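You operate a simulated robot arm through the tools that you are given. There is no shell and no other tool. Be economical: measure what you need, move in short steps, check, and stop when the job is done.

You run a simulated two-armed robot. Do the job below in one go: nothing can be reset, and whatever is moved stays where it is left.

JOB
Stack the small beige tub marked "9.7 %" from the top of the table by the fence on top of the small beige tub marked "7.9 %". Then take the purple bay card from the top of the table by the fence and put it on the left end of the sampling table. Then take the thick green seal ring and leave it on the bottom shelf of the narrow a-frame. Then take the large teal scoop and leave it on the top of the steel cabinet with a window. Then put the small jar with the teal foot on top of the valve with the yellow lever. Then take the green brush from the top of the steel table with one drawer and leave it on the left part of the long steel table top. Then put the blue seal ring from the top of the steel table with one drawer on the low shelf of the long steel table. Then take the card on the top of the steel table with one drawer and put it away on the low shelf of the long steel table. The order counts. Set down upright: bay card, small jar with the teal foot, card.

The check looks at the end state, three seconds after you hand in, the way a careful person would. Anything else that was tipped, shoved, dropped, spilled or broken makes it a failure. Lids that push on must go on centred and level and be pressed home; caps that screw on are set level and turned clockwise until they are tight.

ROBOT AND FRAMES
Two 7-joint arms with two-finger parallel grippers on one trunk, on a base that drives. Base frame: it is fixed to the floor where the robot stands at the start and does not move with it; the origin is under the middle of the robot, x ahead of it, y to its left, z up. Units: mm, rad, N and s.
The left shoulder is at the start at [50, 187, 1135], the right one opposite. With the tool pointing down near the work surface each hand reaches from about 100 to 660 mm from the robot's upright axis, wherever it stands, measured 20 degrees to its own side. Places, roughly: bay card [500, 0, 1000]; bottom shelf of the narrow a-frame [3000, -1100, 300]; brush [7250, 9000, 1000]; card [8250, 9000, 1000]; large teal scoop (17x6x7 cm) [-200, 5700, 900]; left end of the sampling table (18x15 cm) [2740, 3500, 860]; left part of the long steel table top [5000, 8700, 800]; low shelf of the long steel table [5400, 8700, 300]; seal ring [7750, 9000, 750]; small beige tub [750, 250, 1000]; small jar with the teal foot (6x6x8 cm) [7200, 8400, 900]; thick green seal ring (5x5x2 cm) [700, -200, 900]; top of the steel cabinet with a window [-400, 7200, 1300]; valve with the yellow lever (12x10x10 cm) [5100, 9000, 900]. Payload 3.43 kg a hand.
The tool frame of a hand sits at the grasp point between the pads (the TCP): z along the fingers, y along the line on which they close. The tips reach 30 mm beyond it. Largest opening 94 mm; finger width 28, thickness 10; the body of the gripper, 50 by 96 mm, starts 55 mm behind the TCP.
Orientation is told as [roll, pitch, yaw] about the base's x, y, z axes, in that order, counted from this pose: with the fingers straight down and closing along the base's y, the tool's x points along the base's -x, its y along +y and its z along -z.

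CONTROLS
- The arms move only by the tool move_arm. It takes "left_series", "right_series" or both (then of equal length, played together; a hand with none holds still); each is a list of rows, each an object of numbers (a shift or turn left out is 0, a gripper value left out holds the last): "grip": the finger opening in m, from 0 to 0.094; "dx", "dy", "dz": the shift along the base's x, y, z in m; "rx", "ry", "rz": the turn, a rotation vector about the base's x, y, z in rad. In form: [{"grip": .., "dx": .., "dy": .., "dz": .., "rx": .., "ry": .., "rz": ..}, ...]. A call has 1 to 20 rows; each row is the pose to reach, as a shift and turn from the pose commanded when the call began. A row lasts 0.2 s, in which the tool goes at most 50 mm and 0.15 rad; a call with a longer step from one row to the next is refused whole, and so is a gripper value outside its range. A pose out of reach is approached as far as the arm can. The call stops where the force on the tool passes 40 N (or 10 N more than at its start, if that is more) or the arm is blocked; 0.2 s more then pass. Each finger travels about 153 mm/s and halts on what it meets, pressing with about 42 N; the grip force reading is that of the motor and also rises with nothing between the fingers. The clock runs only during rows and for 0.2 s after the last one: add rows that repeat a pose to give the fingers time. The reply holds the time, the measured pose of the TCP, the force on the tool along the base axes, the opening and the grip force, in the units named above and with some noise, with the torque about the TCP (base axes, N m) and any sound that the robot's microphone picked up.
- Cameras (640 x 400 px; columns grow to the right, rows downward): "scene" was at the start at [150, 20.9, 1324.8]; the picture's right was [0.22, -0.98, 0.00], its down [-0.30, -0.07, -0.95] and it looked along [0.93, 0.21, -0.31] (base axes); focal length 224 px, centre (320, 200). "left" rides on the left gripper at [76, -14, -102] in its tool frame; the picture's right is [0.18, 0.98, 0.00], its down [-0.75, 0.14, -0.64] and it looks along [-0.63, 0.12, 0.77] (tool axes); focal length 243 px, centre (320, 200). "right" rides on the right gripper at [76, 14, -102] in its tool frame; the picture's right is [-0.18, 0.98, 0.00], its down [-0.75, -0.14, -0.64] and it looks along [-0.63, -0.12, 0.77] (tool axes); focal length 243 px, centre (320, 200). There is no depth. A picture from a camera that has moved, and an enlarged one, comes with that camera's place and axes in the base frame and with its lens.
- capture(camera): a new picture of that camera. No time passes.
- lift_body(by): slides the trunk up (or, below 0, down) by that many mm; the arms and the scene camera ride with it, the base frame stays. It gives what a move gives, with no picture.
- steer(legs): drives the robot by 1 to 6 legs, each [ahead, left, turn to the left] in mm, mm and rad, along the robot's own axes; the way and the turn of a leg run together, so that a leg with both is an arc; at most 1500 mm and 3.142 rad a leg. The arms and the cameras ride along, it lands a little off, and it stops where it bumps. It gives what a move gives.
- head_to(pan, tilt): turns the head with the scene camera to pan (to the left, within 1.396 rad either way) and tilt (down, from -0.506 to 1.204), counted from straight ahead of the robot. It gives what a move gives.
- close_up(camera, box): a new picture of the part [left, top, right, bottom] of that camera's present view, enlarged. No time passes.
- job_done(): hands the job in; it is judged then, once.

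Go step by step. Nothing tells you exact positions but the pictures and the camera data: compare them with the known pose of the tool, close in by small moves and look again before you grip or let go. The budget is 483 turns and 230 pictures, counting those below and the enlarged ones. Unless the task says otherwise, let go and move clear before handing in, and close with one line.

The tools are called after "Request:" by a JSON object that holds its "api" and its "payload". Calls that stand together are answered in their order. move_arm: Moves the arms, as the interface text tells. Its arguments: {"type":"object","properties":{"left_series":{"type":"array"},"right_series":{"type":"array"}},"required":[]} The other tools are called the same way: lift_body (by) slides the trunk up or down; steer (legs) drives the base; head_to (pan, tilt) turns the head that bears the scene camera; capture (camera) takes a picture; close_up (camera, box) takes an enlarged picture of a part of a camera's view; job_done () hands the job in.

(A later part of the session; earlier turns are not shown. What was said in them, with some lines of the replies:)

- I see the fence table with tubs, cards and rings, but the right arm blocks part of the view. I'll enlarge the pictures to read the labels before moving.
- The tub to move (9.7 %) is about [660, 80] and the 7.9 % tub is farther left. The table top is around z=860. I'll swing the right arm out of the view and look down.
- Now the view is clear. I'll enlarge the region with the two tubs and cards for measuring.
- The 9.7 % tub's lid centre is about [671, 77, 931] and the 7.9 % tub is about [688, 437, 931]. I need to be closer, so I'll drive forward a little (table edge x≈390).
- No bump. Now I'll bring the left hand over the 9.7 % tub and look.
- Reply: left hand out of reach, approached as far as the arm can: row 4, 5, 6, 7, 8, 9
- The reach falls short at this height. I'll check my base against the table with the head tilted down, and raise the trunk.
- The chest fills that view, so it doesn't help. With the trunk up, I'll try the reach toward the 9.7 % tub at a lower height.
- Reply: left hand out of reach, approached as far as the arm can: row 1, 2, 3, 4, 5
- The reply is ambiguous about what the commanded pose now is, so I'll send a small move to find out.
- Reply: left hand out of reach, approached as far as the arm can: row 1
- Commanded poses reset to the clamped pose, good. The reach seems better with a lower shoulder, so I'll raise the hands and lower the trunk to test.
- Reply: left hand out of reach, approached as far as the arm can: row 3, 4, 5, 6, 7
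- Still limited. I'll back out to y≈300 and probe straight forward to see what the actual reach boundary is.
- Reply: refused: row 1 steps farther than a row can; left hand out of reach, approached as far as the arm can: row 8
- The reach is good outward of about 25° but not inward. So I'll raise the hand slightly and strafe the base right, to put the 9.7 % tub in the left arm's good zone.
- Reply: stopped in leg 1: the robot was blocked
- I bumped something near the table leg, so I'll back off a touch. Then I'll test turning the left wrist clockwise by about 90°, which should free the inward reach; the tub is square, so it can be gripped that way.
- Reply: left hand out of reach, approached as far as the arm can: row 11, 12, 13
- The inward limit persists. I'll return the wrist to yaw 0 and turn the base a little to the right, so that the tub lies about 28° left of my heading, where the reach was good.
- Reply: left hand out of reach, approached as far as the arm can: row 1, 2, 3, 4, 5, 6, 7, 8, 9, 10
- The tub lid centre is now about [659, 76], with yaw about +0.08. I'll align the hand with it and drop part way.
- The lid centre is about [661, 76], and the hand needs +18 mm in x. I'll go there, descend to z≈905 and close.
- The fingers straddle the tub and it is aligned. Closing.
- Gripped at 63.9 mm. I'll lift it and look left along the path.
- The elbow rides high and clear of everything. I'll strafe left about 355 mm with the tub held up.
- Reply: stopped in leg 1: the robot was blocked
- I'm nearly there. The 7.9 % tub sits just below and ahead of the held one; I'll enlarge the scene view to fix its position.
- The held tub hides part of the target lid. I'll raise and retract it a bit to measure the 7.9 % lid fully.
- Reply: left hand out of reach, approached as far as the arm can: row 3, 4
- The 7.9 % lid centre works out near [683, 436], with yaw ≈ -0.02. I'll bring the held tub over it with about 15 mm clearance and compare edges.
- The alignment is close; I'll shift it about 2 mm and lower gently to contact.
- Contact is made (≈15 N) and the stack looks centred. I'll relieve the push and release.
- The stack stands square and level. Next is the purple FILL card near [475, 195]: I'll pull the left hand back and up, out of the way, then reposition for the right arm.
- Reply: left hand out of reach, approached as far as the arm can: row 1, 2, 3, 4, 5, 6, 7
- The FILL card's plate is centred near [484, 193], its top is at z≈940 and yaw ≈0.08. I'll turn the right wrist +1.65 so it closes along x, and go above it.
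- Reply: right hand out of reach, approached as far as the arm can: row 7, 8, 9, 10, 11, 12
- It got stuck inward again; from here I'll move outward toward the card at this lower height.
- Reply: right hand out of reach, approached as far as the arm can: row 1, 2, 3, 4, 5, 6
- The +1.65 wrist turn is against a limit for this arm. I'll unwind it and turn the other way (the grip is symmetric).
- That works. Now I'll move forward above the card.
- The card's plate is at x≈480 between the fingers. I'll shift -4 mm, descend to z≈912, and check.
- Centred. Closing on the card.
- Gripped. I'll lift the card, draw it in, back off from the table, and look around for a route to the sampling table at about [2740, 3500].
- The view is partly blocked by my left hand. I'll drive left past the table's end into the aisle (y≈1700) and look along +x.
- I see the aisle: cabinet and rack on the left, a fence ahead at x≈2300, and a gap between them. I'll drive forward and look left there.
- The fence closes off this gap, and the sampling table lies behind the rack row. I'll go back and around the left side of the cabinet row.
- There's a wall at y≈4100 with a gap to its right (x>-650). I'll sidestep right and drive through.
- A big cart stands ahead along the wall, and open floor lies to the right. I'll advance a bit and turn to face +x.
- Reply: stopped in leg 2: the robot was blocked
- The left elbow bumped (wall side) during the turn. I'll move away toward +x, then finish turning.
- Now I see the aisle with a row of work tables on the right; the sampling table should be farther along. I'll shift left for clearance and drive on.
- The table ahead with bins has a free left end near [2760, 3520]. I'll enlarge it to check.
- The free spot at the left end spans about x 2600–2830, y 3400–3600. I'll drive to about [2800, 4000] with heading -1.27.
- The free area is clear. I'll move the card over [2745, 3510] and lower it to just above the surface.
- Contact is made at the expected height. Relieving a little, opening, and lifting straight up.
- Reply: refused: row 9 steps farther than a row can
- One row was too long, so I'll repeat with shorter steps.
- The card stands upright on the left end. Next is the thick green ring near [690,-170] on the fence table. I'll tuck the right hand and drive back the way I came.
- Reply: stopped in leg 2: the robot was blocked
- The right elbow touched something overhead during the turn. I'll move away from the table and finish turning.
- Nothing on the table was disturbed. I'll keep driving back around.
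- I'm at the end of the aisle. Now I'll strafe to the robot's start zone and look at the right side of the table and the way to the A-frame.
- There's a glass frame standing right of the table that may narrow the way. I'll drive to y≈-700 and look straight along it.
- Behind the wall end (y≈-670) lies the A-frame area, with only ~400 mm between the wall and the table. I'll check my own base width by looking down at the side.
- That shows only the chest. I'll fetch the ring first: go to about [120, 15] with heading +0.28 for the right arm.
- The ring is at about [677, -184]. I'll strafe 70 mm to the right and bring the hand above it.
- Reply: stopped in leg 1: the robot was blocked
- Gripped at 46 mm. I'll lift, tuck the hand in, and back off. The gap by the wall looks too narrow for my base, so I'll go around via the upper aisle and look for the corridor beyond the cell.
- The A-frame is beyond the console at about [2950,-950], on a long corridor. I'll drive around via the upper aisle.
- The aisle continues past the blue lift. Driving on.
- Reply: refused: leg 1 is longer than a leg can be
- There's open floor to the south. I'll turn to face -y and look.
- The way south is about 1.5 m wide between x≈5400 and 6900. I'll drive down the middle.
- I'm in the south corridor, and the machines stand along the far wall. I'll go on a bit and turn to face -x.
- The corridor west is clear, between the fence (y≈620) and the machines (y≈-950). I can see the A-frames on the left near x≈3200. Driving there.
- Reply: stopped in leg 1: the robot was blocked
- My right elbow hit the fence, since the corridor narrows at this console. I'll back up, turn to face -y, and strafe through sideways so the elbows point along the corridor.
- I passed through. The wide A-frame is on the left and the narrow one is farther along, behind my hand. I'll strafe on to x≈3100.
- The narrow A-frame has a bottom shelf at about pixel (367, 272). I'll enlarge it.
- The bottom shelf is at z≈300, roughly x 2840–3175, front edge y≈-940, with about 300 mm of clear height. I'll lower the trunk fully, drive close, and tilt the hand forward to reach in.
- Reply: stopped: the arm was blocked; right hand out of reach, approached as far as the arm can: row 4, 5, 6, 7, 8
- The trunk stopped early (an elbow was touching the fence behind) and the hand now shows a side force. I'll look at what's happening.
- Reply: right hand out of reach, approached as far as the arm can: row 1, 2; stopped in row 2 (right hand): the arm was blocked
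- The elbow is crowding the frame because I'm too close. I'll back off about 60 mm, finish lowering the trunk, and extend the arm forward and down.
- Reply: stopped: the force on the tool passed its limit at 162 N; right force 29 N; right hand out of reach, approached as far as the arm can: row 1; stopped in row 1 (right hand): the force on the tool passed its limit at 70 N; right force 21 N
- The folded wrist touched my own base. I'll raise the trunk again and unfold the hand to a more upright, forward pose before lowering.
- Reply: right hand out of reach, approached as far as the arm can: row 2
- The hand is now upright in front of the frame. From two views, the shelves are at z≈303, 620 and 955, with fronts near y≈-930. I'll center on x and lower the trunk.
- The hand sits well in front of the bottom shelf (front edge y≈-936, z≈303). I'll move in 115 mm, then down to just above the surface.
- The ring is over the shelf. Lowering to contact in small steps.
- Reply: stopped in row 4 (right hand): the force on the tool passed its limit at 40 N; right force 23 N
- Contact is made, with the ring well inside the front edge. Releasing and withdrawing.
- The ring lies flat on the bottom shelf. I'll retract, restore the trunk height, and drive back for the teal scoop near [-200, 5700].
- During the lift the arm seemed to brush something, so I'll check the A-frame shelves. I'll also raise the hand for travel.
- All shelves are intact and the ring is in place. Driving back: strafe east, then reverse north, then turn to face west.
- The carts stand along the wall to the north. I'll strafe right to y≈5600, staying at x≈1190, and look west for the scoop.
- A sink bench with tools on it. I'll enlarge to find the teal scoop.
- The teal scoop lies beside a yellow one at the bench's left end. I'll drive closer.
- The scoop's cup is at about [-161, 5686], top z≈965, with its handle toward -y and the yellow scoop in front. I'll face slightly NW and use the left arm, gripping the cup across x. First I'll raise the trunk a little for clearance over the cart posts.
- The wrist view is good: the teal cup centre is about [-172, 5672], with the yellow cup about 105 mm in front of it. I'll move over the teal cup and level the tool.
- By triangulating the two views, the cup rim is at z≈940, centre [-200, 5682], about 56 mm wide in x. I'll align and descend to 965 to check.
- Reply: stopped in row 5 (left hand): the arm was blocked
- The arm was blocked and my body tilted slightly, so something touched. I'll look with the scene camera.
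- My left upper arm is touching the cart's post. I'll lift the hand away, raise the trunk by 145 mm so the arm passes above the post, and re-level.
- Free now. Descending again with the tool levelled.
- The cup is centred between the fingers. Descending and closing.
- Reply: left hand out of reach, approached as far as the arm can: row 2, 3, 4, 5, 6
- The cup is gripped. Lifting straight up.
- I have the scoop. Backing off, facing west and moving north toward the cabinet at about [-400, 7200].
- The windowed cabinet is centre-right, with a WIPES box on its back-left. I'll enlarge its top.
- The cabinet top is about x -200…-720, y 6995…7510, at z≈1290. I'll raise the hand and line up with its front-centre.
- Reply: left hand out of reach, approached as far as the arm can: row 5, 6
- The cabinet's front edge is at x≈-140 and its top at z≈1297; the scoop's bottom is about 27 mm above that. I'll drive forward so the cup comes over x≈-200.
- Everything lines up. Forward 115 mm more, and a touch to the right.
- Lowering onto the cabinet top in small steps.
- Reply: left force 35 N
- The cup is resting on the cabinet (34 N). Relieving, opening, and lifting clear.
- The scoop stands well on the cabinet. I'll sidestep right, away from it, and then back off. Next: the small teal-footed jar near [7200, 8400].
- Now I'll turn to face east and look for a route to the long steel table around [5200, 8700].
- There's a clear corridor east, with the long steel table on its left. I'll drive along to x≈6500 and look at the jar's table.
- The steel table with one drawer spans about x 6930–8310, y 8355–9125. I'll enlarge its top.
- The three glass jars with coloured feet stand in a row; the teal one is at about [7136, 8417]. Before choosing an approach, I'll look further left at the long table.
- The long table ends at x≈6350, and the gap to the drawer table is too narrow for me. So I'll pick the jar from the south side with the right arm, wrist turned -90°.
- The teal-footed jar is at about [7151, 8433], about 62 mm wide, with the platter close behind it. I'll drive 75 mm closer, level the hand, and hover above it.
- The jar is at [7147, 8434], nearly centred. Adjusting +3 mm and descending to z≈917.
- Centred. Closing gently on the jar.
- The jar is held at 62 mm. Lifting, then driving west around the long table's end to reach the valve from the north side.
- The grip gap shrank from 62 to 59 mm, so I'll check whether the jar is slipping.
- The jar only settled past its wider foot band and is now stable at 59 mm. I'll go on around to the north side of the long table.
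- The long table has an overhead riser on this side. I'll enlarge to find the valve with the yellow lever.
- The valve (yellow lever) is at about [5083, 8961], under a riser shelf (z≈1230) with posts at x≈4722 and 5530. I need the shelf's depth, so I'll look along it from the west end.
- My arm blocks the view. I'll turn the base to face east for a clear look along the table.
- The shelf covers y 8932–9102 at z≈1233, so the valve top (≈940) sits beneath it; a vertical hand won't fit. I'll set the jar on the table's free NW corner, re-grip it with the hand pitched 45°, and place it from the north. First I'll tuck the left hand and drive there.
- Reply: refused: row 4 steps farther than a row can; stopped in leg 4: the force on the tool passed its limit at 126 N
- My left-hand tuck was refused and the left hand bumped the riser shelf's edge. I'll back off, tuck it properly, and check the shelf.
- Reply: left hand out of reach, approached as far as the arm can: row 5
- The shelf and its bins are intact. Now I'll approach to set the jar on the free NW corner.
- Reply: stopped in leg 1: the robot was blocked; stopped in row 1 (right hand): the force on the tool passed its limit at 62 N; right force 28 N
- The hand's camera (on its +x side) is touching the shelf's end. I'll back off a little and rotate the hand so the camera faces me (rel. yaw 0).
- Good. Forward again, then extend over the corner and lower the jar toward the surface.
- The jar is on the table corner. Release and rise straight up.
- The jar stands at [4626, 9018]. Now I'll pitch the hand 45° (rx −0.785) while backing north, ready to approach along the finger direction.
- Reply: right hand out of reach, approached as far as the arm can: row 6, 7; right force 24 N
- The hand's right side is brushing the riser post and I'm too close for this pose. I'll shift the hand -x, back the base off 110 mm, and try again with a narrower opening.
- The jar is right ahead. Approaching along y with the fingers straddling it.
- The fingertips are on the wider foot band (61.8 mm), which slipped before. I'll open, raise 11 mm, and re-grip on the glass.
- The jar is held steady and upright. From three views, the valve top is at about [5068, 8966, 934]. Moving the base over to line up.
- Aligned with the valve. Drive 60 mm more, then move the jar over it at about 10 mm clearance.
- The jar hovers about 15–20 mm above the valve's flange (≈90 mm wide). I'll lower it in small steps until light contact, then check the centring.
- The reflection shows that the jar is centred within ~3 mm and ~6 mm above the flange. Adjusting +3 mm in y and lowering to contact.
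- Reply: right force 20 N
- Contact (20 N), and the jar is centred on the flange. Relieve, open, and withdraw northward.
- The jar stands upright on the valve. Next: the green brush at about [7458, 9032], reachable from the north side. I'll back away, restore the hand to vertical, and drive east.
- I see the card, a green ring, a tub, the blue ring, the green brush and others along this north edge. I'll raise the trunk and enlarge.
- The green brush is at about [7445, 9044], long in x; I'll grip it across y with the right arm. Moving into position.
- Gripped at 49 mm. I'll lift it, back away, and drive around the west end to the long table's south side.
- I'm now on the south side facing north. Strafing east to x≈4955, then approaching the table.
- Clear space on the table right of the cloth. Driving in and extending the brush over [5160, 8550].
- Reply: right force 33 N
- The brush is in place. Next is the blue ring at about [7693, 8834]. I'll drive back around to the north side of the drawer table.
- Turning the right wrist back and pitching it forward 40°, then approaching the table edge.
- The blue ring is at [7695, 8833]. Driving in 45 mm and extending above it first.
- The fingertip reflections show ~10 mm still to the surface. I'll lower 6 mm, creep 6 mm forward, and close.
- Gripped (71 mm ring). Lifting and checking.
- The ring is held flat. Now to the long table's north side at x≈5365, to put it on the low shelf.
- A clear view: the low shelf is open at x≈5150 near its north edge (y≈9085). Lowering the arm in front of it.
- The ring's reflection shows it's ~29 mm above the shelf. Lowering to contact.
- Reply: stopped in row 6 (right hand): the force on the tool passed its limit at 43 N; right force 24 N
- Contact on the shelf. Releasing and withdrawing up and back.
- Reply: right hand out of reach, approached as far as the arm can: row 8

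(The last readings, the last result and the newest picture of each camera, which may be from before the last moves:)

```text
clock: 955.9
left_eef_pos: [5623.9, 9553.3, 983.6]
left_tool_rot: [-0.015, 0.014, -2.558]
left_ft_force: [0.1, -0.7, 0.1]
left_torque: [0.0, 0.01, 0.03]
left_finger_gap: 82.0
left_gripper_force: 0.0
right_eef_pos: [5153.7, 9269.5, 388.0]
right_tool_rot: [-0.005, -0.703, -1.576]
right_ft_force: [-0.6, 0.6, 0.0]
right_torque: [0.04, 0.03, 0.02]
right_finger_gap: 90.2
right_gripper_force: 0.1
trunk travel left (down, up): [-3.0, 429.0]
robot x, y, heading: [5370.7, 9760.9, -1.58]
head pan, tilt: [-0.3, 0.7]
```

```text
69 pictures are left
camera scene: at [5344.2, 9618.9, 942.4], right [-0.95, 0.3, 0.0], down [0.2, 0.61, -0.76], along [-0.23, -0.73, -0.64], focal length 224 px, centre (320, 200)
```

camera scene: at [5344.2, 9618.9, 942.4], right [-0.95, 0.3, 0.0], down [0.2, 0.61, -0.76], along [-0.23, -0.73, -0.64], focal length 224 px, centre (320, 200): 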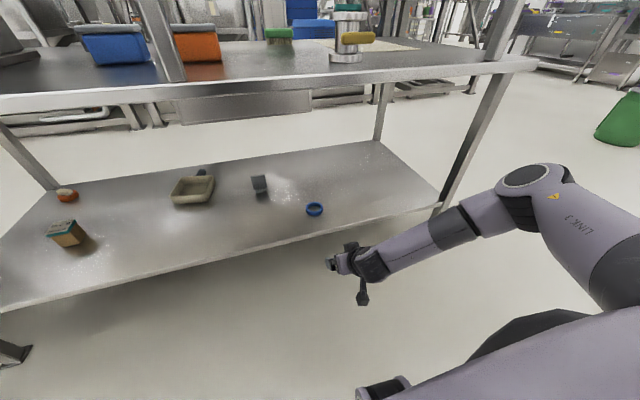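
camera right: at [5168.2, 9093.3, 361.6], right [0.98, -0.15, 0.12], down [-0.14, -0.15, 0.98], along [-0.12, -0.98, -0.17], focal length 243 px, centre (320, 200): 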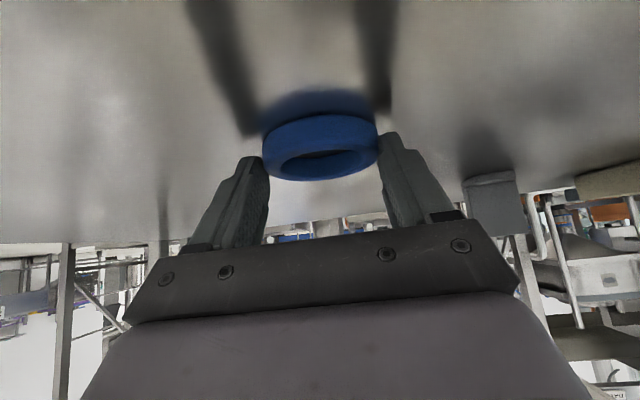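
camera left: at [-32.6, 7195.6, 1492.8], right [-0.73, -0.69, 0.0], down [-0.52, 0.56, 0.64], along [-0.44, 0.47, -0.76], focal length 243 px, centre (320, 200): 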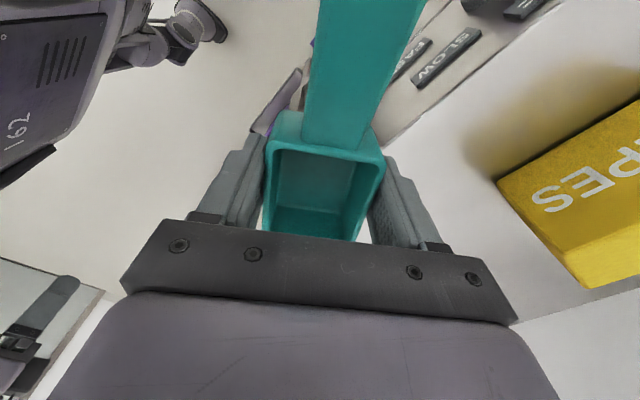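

The blue ring lies on the low shelf. Last item: the card near [8255, 8965], whose plate is turned ~0.34 rad. I'll raise the arm and trunk, then drive to the drawer table's NE side with heading ≈ -1.91, so the same hand pose fits both pick and place.

Request:
{"api": "move_arm", "payload": {"right_series": [{"dz": 0.045, "dy": 0.01}, {"dz": 0.09, "dy": 0.02}, {"dz": 0.135, "dy": 0.02}, {"dz": 0.18, "dy": 0.02}, {"dz": 0.225, "dy": 0.02}, {"dz": 0.27, "dy": 0.02}, {"dz": 0.315, "dy": 0.02}, {"dz": 0.36, "dy": 0.02}, {"dz": 0.405, "dy": 0.02}, {"dz": 0.45, "dy": 0.02}, {"dz": 0.49, "dy": 0.02}]}}

Request:
{"api": "lift_body", "payload": {"by": 110}}

Request:
{"api": "steer", "payload": {"legs": [[0, 1450, 0], [0, 1450, 0], [0, 330, -0.33]]}}

Request:
{"api": "head_to", "payload": {"pan": 0.1, "tilt": 0.4}}

Request:
{"api": "capture", "payload": {"camera": "scene"}}

```text
clock: 958.3
left_eef_pos: [5623.2, 9551.8, 982.8]
left_tool_rot: [-0.014, 0.016, -2.557]
left_ft_force: [-0.2, 0.2, -0.8]
left_torque: [-0.02, -0.01, -0.01]
left_finger_gap: 82.1
left_gripper_force: 0.0
right_eef_pos: [5154.4, 9289.2, 880.6]
right_tool_rot: [-0.006, -0.701, -1.574]
right_ft_force: [-0.1, -0.4, 0.0]
right_torque: [-0.03, 0.0, 0.01]
right_finger_gap: 89.8
right_gripper_force: 0.2
trunk travel left (down, up): [-3.0, 429.0]
robot x, y, heading: [5368.8, 9759.3, -1.575]
head pan, tilt: [-0.3, 0.7]
```

```text
clock: 959.7
left_eef_pos: [5624.6, 9551.5, 1092.1]
left_tool_rot: [-0.014, 0.015, -2.557]
left_ft_force: [-0.6, 0.3, -0.6]
left_torque: [-0.01, 0.0, 0.02]
left_finger_gap: 82.3
left_gripper_force: 0.0
right_eef_pos: [5154.0, 9288.3, 989.8]
right_tool_rot: [-0.005, -0.702, -1.577]
right_ft_force: [0.0, 0.0, 0.1]
right_torque: [0.04, 0.03, 0.0]
right_finger_gap: 90.0
right_gripper_force: 0.1
trunk travel left (down, up): [-113.0, 319.0]
robot x, y, heading: [5370.9, 9758.1, -1.578]
head pan, tilt: [-0.3, 0.7]
```

```text
clock: 988.1
left_eef_pos: [8753.8, 9368.3, 1093.4]
left_tool_rot: [-0.016, 0.013, -2.909]
left_ft_force: [-0.1, -0.7, 0.1]
left_torque: [0.01, -0.03, 0.03]
left_finger_gap: 82.0
left_gripper_force: 0.1
right_eef_pos: [8219.4, 9284.0, 989.6]
right_tool_rot: [-0.006, -0.704, -1.926]
right_ft_force: [0.6, -0.7, 1.2]
right_torque: [0.01, 0.0, -0.01]
right_finger_gap: 90.2
right_gripper_force: 0.1
trunk travel left (down, up): [-113.0, 319.0]
robot x, y, heading: [8587.6, 9647.9, -1.934]
head pan, tilt: [-0.3, 0.7]
```

```text
clock: 989.0
left_eef_pos: [8754.6, 9368.9, 1093.0]
left_tool_rot: [-0.014, 0.014, -2.91]
left_ft_force: [0.1, 0.3, 0.2]
left_torque: [0.01, -0.02, -0.02]
left_finger_gap: 82.1
left_gripper_force: 0.1
right_eef_pos: [8222.1, 9283.8, 988.8]
right_tool_rot: [-0.005, -0.705, -1.927]
right_ft_force: [-0.6, -0.2, -0.1]
right_torque: [-0.03, -0.02, -0.01]
right_finger_gap: 90.1
right_gripper_force: 0.0
trunk travel left (down, up): [-113.0, 319.0]
robot x, y, heading: [8588.5, 9647.1, -1.93]
head pan, tilt: [0.099, 0.4]
```

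```text
68 pictures are left
camera scene: at [8542.0, 9506.0, 1079.3], right [-0.97, 0.26, 0.0], down [0.1, 0.38, -0.92], along [-0.24, -0.89, -0.39], focal length 224 px, centre (320, 200)
```

scene: 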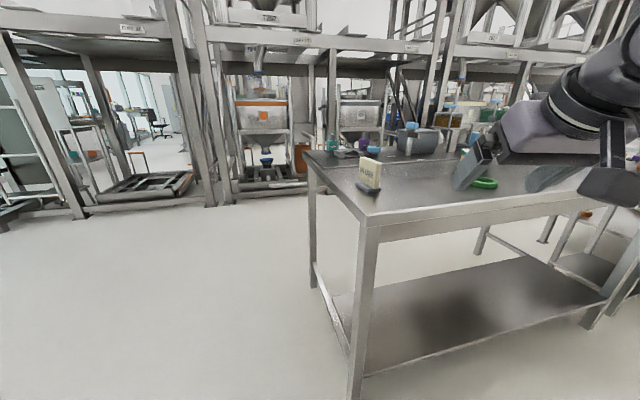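

Request:
{"api": "close_up", "payload": {"camera": "scene", "box": [300, 130, 460, 230]}}

Request:
{"api": "capture", "payload": {"camera": "right"}}

```text
4.00 times, centred on (380, 180) of scene
camera zoom: at [8542.0, 9506.0, 1079.3], right [-0.97, 0.26, 0.0], down [0.1, 0.38, -0.92], along [-0.24, -0.89, -0.39], focal length 898 px, centre (80, 280)
```

zoom: 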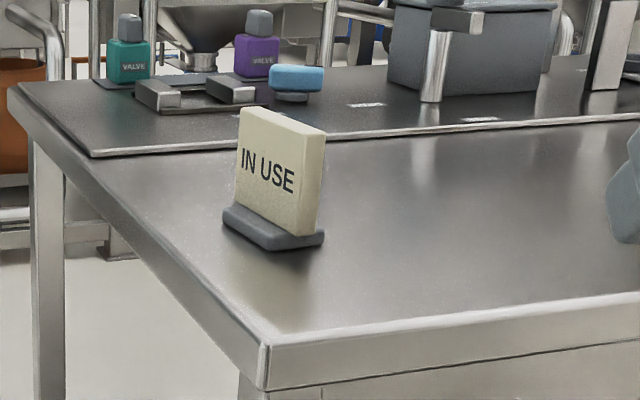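

```text
66 pictures are left
camera right: at [8277.3, 9395.5, 1017.5], right [0.87, -0.48, 0.12], down [-0.18, -0.1, 0.98], along [-0.46, -0.87, -0.18], focal length 243 px, centre (320, 200)
```

right: 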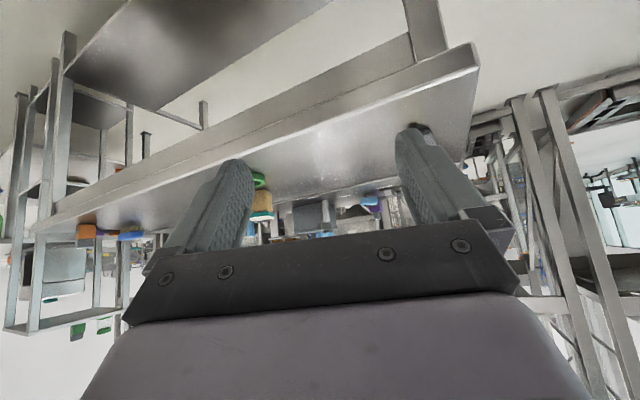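

From this side I see the card clearly: the foot's centre is about [8255, 8963] and it is turned only about +0.15 rad. I'll set my heading to -1.42 and line up.

Request:
{"api": "steer", "payload": {"legs": [[0, 0, 0.51], [60, -206, 0]]}}

Request:
{"api": "capture", "payload": {"camera": "right"}}

Request:
{"api": "capture", "payload": {"camera": "scene"}}

```text
clock: 992.8
left_eef_pos: [8675.7, 9397.1, 1093.2]
left_tool_rot: [-0.014, 0.015, -2.4]
left_ft_force: [0.1, -0.1, -0.4]
left_torque: [0.06, 0.0, 0.0]
left_finger_gap: 82.0
left_gripper_force: 0.0
right_eef_pos: [8250.6, 9063.3, 989.4]
right_tool_rot: [-0.005, -0.702, -1.418]
right_ft_force: [0.7, -0.6, -0.9]
right_torque: [0.02, -0.03, 0.02]
right_finger_gap: 89.7
right_gripper_force: 0.0
trunk travel left (down, up): [-113.0, 319.0]
robot x, y, heading: [8389.0, 9558.3, -1.423]
head pan, tilt: [0.099, 0.4]
```

```text
65 pictures are left
camera right: at [8245.6, 9188.7, 1017.5], right [0.99, 0.01, 0.12], down [-0.11, -0.18, 0.98], along [0.03, -0.98, -0.18], focal length 243 px, centre (320, 200)
```

right: 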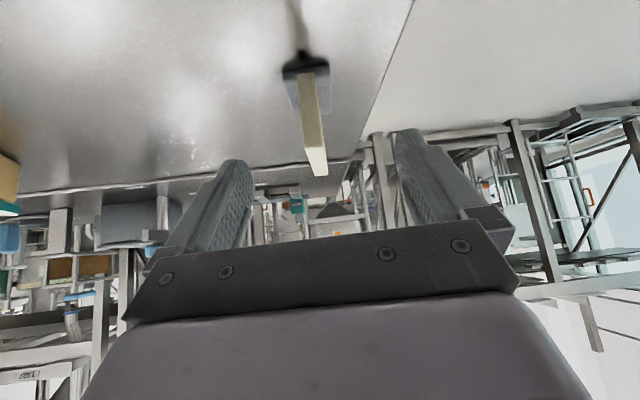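

```text
64 pictures are left
camera scene: at [8423.5, 9413.4, 1079.3], right [-0.97, -0.25, 0.0], down [-0.1, 0.38, -0.92], along [0.23, -0.89, -0.39], focal length 224 px, centre (320, 200)
```

scene: 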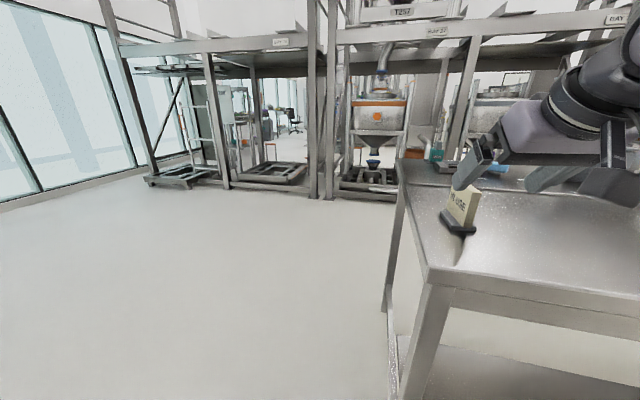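

The plate is nearly edge-on between the fingers, so the alignment is good. I'll descend in front of it, then slide forward to straddle it.

Request:
{"api": "move_arm", "payload": {"right_series": [{"dz": -0.04}, {"dz": -0.072, "dx": 0.001}, {"dz": -0.072, "dy": -0.035, "dx": 0.003}, {"dz": -0.072, "dy": -0.07, "dx": 0.005}]}}

Request:
{"api": "capture", "payload": {"camera": "right"}}

```text
clock: 993.8
left_eef_pos: [8674.4, 9395.9, 1093.3]
left_tool_rot: [-0.015, 0.015, -2.401]
left_ft_force: [0.4, -0.9, 0.1]
left_torque: [0.01, 0.02, 0.01]
left_finger_gap: 82.0
left_gripper_force: 0.2
right_eef_pos: [8257.8, 8993.1, 917.0]
right_tool_rot: [-0.004, -0.704, -1.418]
right_ft_force: [0.1, 0.4, -0.1]
right_torque: [-0.01, 0.02, -0.05]
right_finger_gap: 89.8
right_gripper_force: 0.0
trunk travel left (down, up): [-113.0, 319.0]
robot x, y, heading: [8390.3, 9561.0, -1.419]
head pan, tilt: [0.099, 0.4]
```

```text
63 pictures are left
camera right: at [8251.5, 9118.5, 945.2], right [0.99, 0.01, 0.12], down [-0.11, -0.18, 0.98], along [0.03, -0.98, -0.18], focal length 243 px, centre (320, 200)
```

right: 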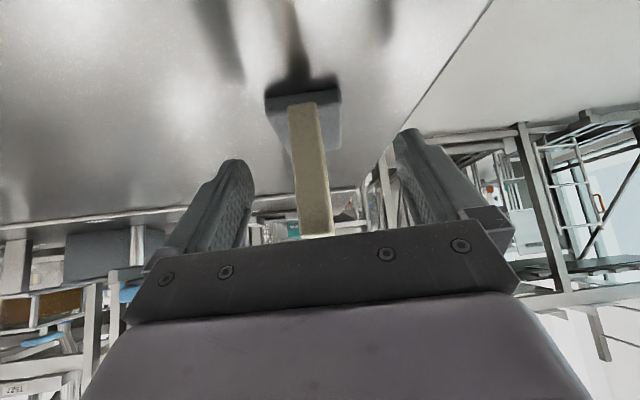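

Request:
{"api": "move_arm", "payload": {"right_series": [{"dx": -0.005, "dy": -0.014}, {"dx": -0.004, "dy": -0.028}, {"dx": -0.004, "dy": -0.028, "grip": 0.06}, {"dx": -0.004, "dy": -0.028, "grip": 0.03}, {"dx": -0.004, "dy": -0.028, "grip": 0.005}, {"dx": -0.004, "dy": -0.028, "grip": 0.0}, {"dx": -0.004, "dy": -0.028, "grip": 0.0}]}}

Request:
{"api": "capture", "payload": {"camera": "right"}}

Request:
{"api": "close_up", "payload": {"camera": "scene", "box": [390, 120, 560, 280]}}

```text
clock: 995.4
left_eef_pos: [8674.3, 9396.8, 1094.2]
left_tool_rot: [-0.015, 0.015, -2.402]
left_ft_force: [0.3, 0.0, -0.5]
left_torque: [0.04, -0.02, 0.04]
left_finger_gap: 82.1
left_gripper_force: 0.0
right_eef_pos: [8251.6, 8965.7, 917.1]
right_tool_rot: [-0.006, -0.703, -1.419]
right_ft_force: [-0.5, -0.2, 1.2]
right_torque: [-0.02, 0.0, 0.01]
right_finger_gap: 20.0
right_gripper_force: 42.1
trunk travel left (down, up): [-113.0, 319.0]
robot x, y, heading: [8393.7, 9555.7, -1.424]
head pan, tilt: [0.099, 0.4]
```

```text
62 pictures are left
camera right: at [8247.4, 9090.6, 945.9], right [0.99, 0.01, 0.12], down [-0.11, -0.18, 0.98], along [0.03, -0.98, -0.18], focal length 243 px, centre (320, 200)
```

right: 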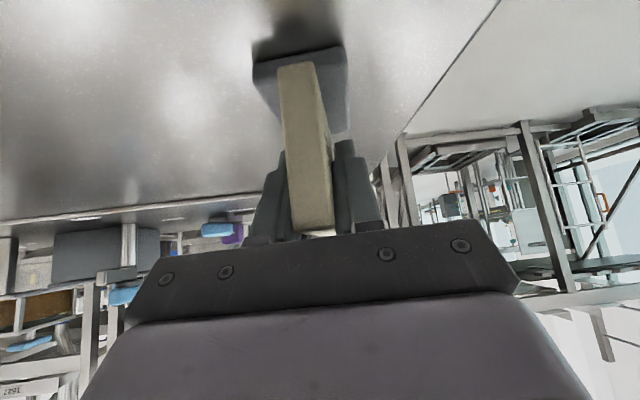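

```text
2.50 times, centred on (475, 200) of scene
camera zoom: at [8423.6, 9413.5, 1079.3], right [-0.97, -0.25, 0.0], down [-0.1, 0.38, -0.92], along [0.23, -0.89, -0.39], focal length 561 px, centre (-68, 200)
```

zoom: 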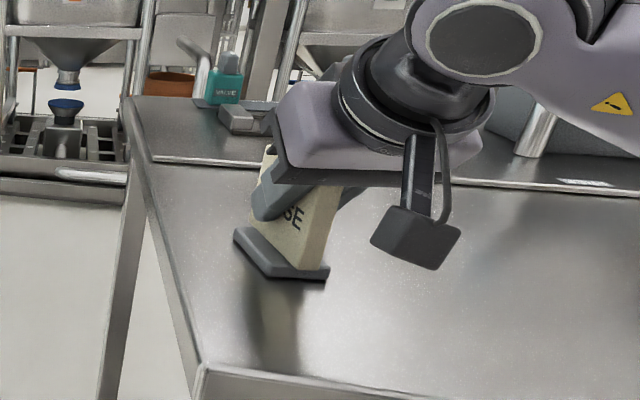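

The card is gripped (20 mm). Lifting it straight up, then backing away.

Request:
{"api": "move_arm", "payload": {"right_series": [{"dz": 0.03}, {"dz": 0.06}, {"dz": 0.1}, {"dz": 0.11, "dy": 0.04}, {"dz": 0.11, "dy": 0.08}, {"dz": 0.11, "dy": 0.1}]}}

Request:
{"api": "capture", "payload": {"camera": "right"}}

Request:
{"api": "steer", "payload": {"legs": [[-250, 0, 0], [0, 0, -0.15], [0, -1450, 0], [0, -1450, 0]]}}

```text
clock: 996.8
left_eef_pos: [8675.4, 9396.3, 1092.3]
left_tool_rot: [-0.015, 0.013, -2.402]
left_ft_force: [0.9, 0.0, -0.5]
left_torque: [0.0, 0.03, -0.01]
left_finger_gap: 81.9
left_gripper_force: 0.1
right_eef_pos: [8251.5, 9066.2, 1026.9]
right_tool_rot: [-0.005, -0.701, -1.418]
right_ft_force: [0.1, -0.2, 0.5]
right_torque: [0.02, 0.0, -0.04]
right_finger_gap: 19.7
right_gripper_force: 42.2
trunk travel left (down, up): [-113.0, 319.0]
robot x, y, heading: [8394.0, 9561.9, -1.42]
head pan, tilt: [0.099, 0.4]
```

```text
60 pictures are left
camera right: at [8246.7, 9191.7, 1055.6], right [0.99, 0.01, 0.11], down [-0.11, -0.18, 0.98], along [0.03, -0.98, -0.18], focal length 243 px, centre (320, 200)
```

right: 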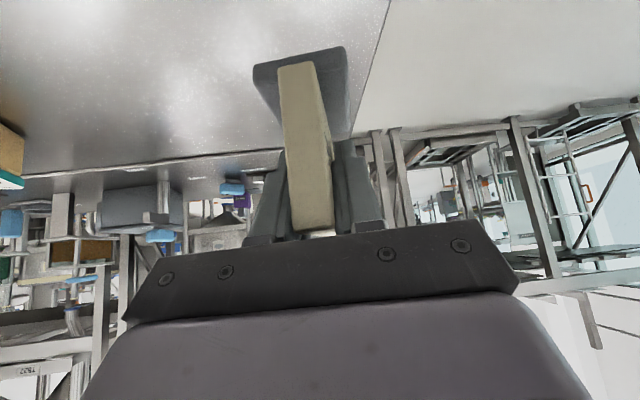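

```text
clock: 1024.1
left_eef_pos: [5728.8, 9618.5, 1092.4]
left_tool_rot: [-0.013, 0.014, -2.559]
left_ft_force: [-0.3, -0.9, 0.1]
left_torque: [0.01, 0.01, 0.01]
left_finger_gap: 82.0
left_gripper_force: 0.0
right_eef_pos: [5259.1, 9358.6, 1027.1]
right_tool_rot: [-0.004, -0.703, -1.576]
right_ft_force: [0.3, 0.4, -0.4]
right_torque: [0.01, 0.01, 0.03]
right_finger_gap: 19.6
right_gripper_force: 41.6
trunk travel left (down, up): [-113.0, 319.0]
robot x, y, heading: [5476.6, 9824.8, -1.586]
head pan, tilt: [0.099, 0.4]
```

Holding the card firmly. Now I'll line up at the long table's low shelf, lower the trunk, and lower the arm as before.

Request:
{"api": "steer", "payload": {"legs": [[65, 30, 0.012]]}}

Request:
{"api": "lift_body", "payload": {"by": -110}}

Request:
{"api": "move_arm", "payload": {"right_series": [{"dz": -0.045}, {"dz": -0.09}, {"dz": -0.135}, {"dz": -0.18}, {"dz": -0.225}, {"dz": -0.27}, {"dz": -0.315}, {"dz": -0.36}, {"dz": -0.405, "dy": -0.01}, {"dz": -0.45, "dy": -0.02}, {"dz": -0.49, "dy": -0.03}]}}

Request:
{"api": "head_to", "payload": {"pan": -0.3, "tilt": 0.7}}

Request:
{"api": "capture", "payload": {"camera": "scene"}}

```text
clock: 1025.1
left_eef_pos: [5761.3, 9556.5, 1092.9]
left_tool_rot: [-0.014, 0.015, -2.547]
left_ft_force: [-0.6, -0.3, 0.2]
left_torque: [0.01, 0.01, 0.02]
left_finger_gap: 82.1
left_gripper_force: 0.1
right_eef_pos: [5294.4, 9292.0, 1027.9]
right_tool_rot: [-0.004, -0.703, -1.563]
right_ft_force: [-0.3, -0.2, -1.0]
right_torque: [0.04, 0.0, 0.01]
right_finger_gap: 19.7
right_gripper_force: 42.3
trunk travel left (down, up): [-113.0, 319.0]
robot x, y, heading: [5505.4, 9759.9, -1.568]
head pan, tilt: [0.099, 0.4]
```

```text
clock: 1026.5
left_eef_pos: [5761.8, 9557.2, 983.6]
left_tool_rot: [-0.013, 0.014, -2.546]
left_ft_force: [1.0, -0.6, 0.2]
left_torque: [-0.04, 0.02, -0.01]
left_finger_gap: 81.8
left_gripper_force: 0.0
right_eef_pos: [5295.7, 9292.5, 917.3]
right_tool_rot: [-0.005, -0.702, -1.563]
right_ft_force: [-0.3, -0.4, -0.7]
right_torque: [0.01, 0.01, 0.0]
right_finger_gap: 19.6
right_gripper_force: 42.0
trunk travel left (down, up): [-3.0, 429.0]
robot x, y, heading: [5506.3, 9760.5, -1.571]
head pan, tilt: [0.099, 0.4]
```

```text
clock: 1028.9
left_eef_pos: [5761.2, 9556.7, 984.0]
left_tool_rot: [-0.014, 0.015, -2.545]
left_ft_force: [-0.2, -0.2, 0.1]
left_torque: [-0.01, -0.01, -0.03]
left_finger_gap: 82.1
left_gripper_force: 0.1
right_eef_pos: [5295.6, 9260.0, 427.8]
right_tool_rot: [-0.006, -0.703, -1.564]
right_ft_force: [-0.2, 0.0, -1.2]
right_torque: [0.02, -0.01, 0.02]
right_finger_gap: 19.2
right_gripper_force: 41.9
trunk travel left (down, up): [-3.0, 429.0]
robot x, y, heading: [5499.5, 9756.6, -1.568]
head pan, tilt: [0.099, 0.4]
```

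```text
clock: 1029.8
left_eef_pos: [5762.0, 9556.0, 983.1]
left_tool_rot: [-0.013, 0.016, -2.547]
left_ft_force: [0.0, 0.1, -0.3]
left_torque: [-0.02, 0.0, 0.02]
left_finger_gap: 81.9
left_gripper_force: 0.1
right_eef_pos: [5296.0, 9261.1, 427.9]
right_tool_rot: [-0.006, -0.703, -1.562]
right_ft_force: [-0.2, 0.0, 0.0]
right_torque: [0.0, 0.01, 0.0]
right_finger_gap: 19.8
right_gripper_force: 42.2
trunk travel left (down, up): [-3.0, 429.0]
robot x, y, heading: [5499.4, 9757.5, -1.571]
head pan, tilt: [-0.3, 0.7]
```

```text
59 pictures are left
camera scene: at [5480.2, 9620.8, 942.5], right [-0.96, 0.29, 0.0], down [0.19, 0.62, -0.77], along [-0.22, -0.73, -0.64], focal length 224 px, centre (320, 200)
```

scene: 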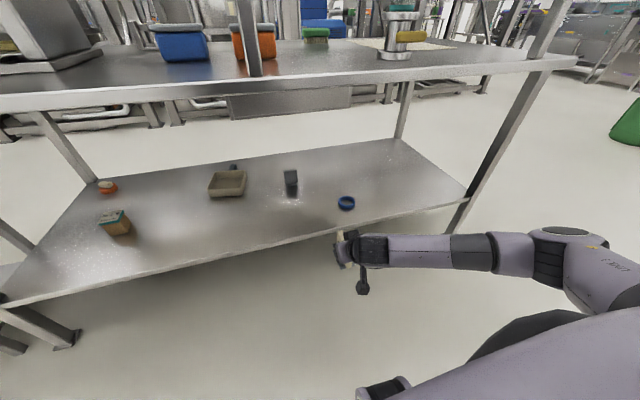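

Same approach: drive 190 mm in, then extend and lower.

Request:
{"api": "steer", "payload": {"legs": [[190, 0, 0]]}}

Request:
{"api": "move_arm", "payload": {"right_series": [{"dy": -0.04}, {"dy": -0.08, "dz": -0.01}, {"dy": -0.09, "dz": -0.04}, {"dy": -0.09, "dz": -0.055}]}}

Request:
{"api": "capture", "payload": {"camera": "right"}}

Request:
{"api": "capture", "payload": {"camera": "scene"}}

```text
clock: 1031.3
left_eef_pos: [5762.2, 9370.1, 983.0]
left_tool_rot: [-0.012, 0.014, -2.544]
left_ft_force: [-0.4, -0.8, 1.0]
left_torque: [0.01, 0.01, 0.02]
left_finger_gap: 82.1
left_gripper_force: 0.1
right_eef_pos: [5297.3, 9071.1, 426.7]
right_tool_rot: [-0.004, -0.704, -1.561]
right_ft_force: [0.1, 0.0, -0.7]
right_torque: [-0.01, 0.02, -0.01]
right_finger_gap: 19.7
right_gripper_force: 41.7
trunk travel left (down, up): [-3.0, 429.0]
robot x, y, heading: [5502.4, 9573.2, -1.567]
head pan, tilt: [-0.3, 0.7]
```

```text
clock: 1032.3
left_eef_pos: [5761.0, 9368.9, 983.7]
left_tool_rot: [-0.014, 0.014, -2.547]
left_ft_force: [0.1, 0.4, 0.8]
left_torque: [0.0, 0.0, -0.03]
left_finger_gap: 81.7
left_gripper_force: 0.0
right_eef_pos: [5295.7, 8983.0, 372.3]
right_tool_rot: [-0.006, -0.702, -1.56]
right_ft_force: [-0.6, -0.2, -0.7]
right_torque: [0.02, 0.02, 0.01]
right_finger_gap: 19.4
right_gripper_force: 42.2
trunk travel left (down, up): [-3.0, 429.0]
robot x, y, heading: [5505.2, 9570.3, -1.564]
head pan, tilt: [-0.3, 0.7]
```

```text
58 pictures are left
camera right: at [5308.9, 9106.7, 400.4], right [0.98, -0.13, 0.12], down [-0.14, -0.16, 0.98], along [-0.11, -0.98, -0.18], focal length 243 px, centre (320, 200)
```

right: 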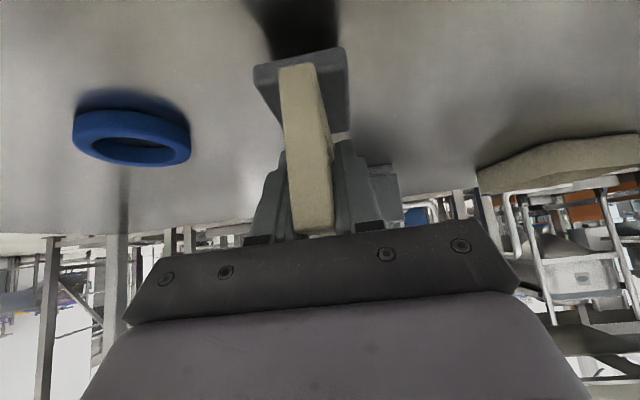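

```text
57 pictures are left
camera scene: at [5481.4, 9432.6, 942.5], right [-0.96, 0.29, 0.0], down [0.19, 0.62, -0.76], along [-0.22, -0.73, -0.64], focal length 224 px, centre (320, 200)
```

scene: 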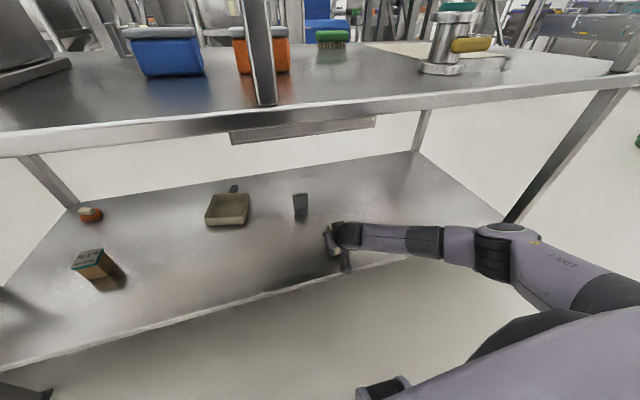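

Card is above the shelf, clear of the ring. Lowering to contact.

Request:
{"api": "move_arm", "payload": {"right_series": [{"dz": -0.006}, {"dz": -0.01}, {"dz": -0.013}, {"dz": -0.016}, {"dz": -0.019}, {"dz": -0.022}]}}

Request:
{"api": "capture", "payload": {"camera": "right"}}

```text
clock: 1033.8
left_eef_pos: [5763.2, 9371.9, 984.2]
left_tool_rot: [-0.012, 0.011, -2.542]
left_ft_force: [0.0, 0.1, 0.7]
left_torque: [0.02, -0.01, -0.01]
left_finger_gap: 81.9
left_gripper_force: 0.0
right_eef_pos: [5297.2, 8980.5, 356.7]
right_tool_rot: [-0.003, -0.713, -1.562]
right_ft_force: [-2.4, 8.4, 31.9]
right_torque: [0.54, -0.11, 0.07]
right_finger_gap: 19.6
right_gripper_force: 42.2
trunk travel left (down, up): [-3.0, 429.0]
robot x, y, heading: [5505.7, 9564.9, -1.567]
head pan, tilt: [-0.3, 0.7]
```

```text
56 pictures are left
camera right: at [5310.6, 9104.2, 384.2], right [0.98, -0.13, 0.12], down [-0.14, -0.15, 0.98], along [-0.11, -0.98, -0.17], focal length 243 px, centre (320, 200)
```

right: 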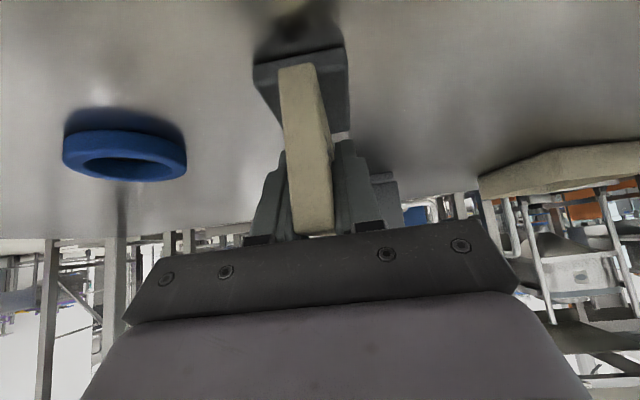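

Contact at the expected height. Relieving the push, opening, and withdrawing straight back.

Request:
{"api": "move_arm", "payload": {"right_series": [{"dz": 0.003}, {"dz": 0.006}, {"dz": 0.006, "grip": 0.03}, {"dz": 0.006, "grip": 0.05}, {"dz": 0.006, "grip": 0.07}, {"dz": 0.006, "grip": 0.07}, {"dz": 0.008, "dy": 0.03}, {"dz": 0.02, "dy": 0.06}, {"dz": 0.04, "dy": 0.09}]}}

Request:
{"api": "steer", "payload": {"legs": [[-250, 0, 0]]}}

Request:
{"api": "close_up", "payload": {"camera": "scene", "box": [60, 0, 480, 280]}}

Request:
{"api": "capture", "payload": {"camera": "right"}}

```text
clock: 1035.8
left_eef_pos: [5763.6, 9370.5, 983.8]
left_tool_rot: [-0.012, 0.015, -2.545]
left_ft_force: [-1.0, -1.0, -0.1]
left_torque: [-0.03, 0.02, 0.02]
left_finger_gap: 81.7
left_gripper_force: 0.1
right_eef_pos: [5296.6, 9071.6, 391.8]
right_tool_rot: [-0.005, -0.703, -1.561]
right_ft_force: [0.0, 0.0, 0.1]
right_torque: [-0.04, 0.0, 0.05]
right_finger_gap: 69.7
right_gripper_force: 0.0
trunk travel left (down, up): [-3.0, 429.0]
robot x, y, heading: [5504.0, 9573.0, -1.563]
head pan, tilt: [-0.3, 0.7]
```

```text
clock: 1037.6
left_eef_pos: [5761.9, 9619.9, 982.6]
left_tool_rot: [-0.014, 0.013, -2.542]
left_ft_force: [-0.1, 0.6, 0.3]
left_torque: [0.02, -0.02, 0.01]
left_finger_gap: 82.1
left_gripper_force: 0.1
right_eef_pos: [5297.4, 9319.7, 390.9]
right_tool_rot: [-0.005, -0.704, -1.56]
right_ft_force: [-0.4, 0.2, 0.5]
right_torque: [0.03, 0.0, 0.0]
right_finger_gap: 70.0
right_gripper_force: 0.1
trunk travel left (down, up): [-3.0, 429.0]
robot x, y, heading: [5505.5, 9821.3, -1.562]
head pan, tilt: [-0.3, 0.7]
```

```text
1.43 times, centred on (270, 140) of scene
camera zoom: at [5479.9, 9681.8, 942.4], right [-0.96, 0.29, 0.0], down [0.18, 0.62, -0.76], along [-0.22, -0.73, -0.64], focal length 321 px, centre (391, 286)
```

zoom: 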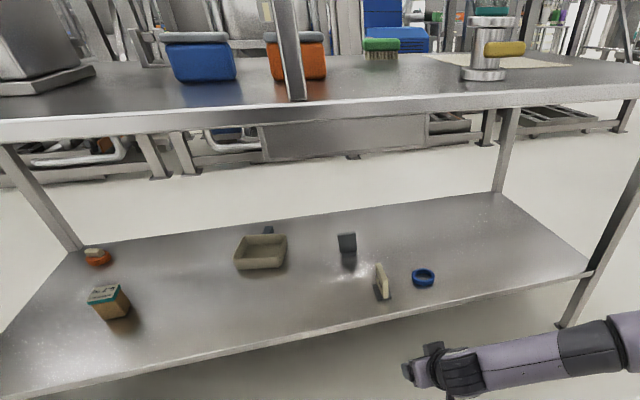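

```text
54 pictures are left
camera right: at [5309.5, 9444.6, 419.8], right [0.98, -0.13, 0.12], down [-0.14, -0.16, 0.98], along [-0.11, -0.98, -0.18], focal length 243 px, centre (320, 200)
```

right: 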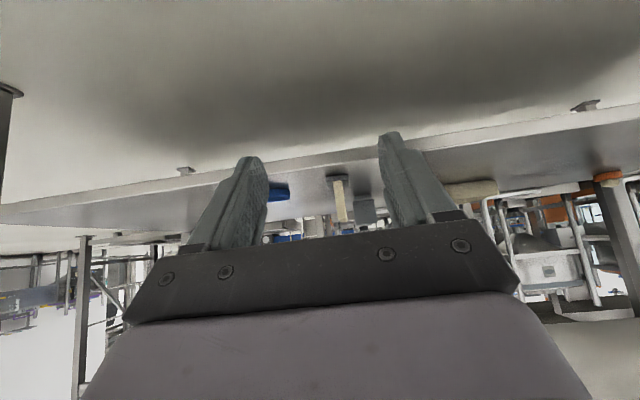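

The card stands upright beside the ring. One last check of the jar on the valve before handing in.

Request:
{"api": "lift_body", "payload": {"by": 200}}

Request:
{"api": "head_to", "payload": {"pan": -0.45, "tilt": 0.3}}

Request:
{"api": "capture", "payload": {"camera": "scene"}}

```text
clock: 1039.7
left_eef_pos: [5761.5, 9619.1, 1183.8]
left_tool_rot: [-0.014, 0.014, -2.541]
left_ft_force: [-1.1, 0.2, 0.4]
left_torque: [0.0, 0.03, 0.0]
left_finger_gap: 81.8
left_gripper_force: 0.0
right_eef_pos: [5296.6, 9319.9, 591.2]
right_tool_rot: [-0.006, -0.703, -1.558]
right_ft_force: [1.7, -1.2, 0.2]
right_torque: [-0.01, 0.0, 0.0]
right_finger_gap: 70.1
right_gripper_force: 0.0
trunk travel left (down, up): [-203.0, 229.0]
robot x, y, heading: [5505.1, 9822.2, -1.562]
head pan, tilt: [-0.3, 0.7]
```

```text
clock: 1040.6
left_eef_pos: [5760.4, 9619.6, 1182.2]
left_tool_rot: [-0.015, 0.016, -2.54]
left_ft_force: [-0.7, 0.3, -0.6]
left_torque: [0.02, -0.01, 0.0]
left_finger_gap: 82.0
left_gripper_force: 0.1
right_eef_pos: [5296.1, 9319.2, 590.4]
right_tool_rot: [-0.004, -0.705, -1.558]
right_ft_force: [0.0, -0.3, 0.2]
right_torque: [-0.02, 0.02, 0.04]
right_finger_gap: 69.8
right_gripper_force: 0.1
trunk travel left (down, up): [-203.0, 229.0]
robot x, y, heading: [5501.5, 9822.5, -1.561]
head pan, tilt: [-0.45, 0.3]
```

```text
53 pictures are left
camera scene: at [5464.5, 9678.8, 1178.5], right [-0.9, 0.43, 0.0], down [0.13, 0.27, -0.95], along [-0.41, -0.86, -0.3], focal length 224 px, centre (320, 200)
```

scene: 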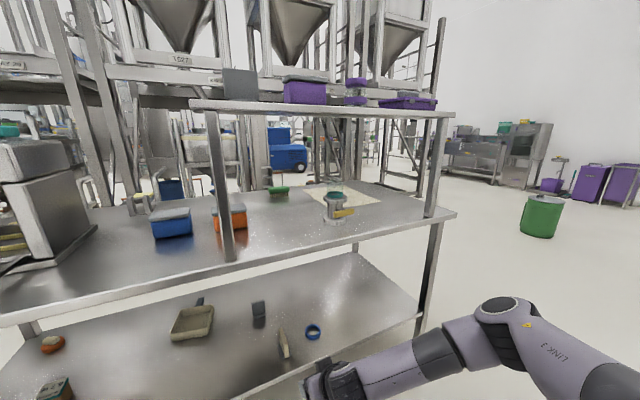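

Everything is where it should be: the jar is upright on the valve, the brush is on the table's left part, and the blue ring and card are on the low shelf. Both hands are clear, so I'm handing in.

Request:
{"api": "job_done", "payload": {}}

```text
The job is handed in.
```

All eight moves were done in the order given, the two cards and the jar are standing upright, and the job is handed in. I bumped furniture several times along the way; nothing in the pictures I took looked knocked over.
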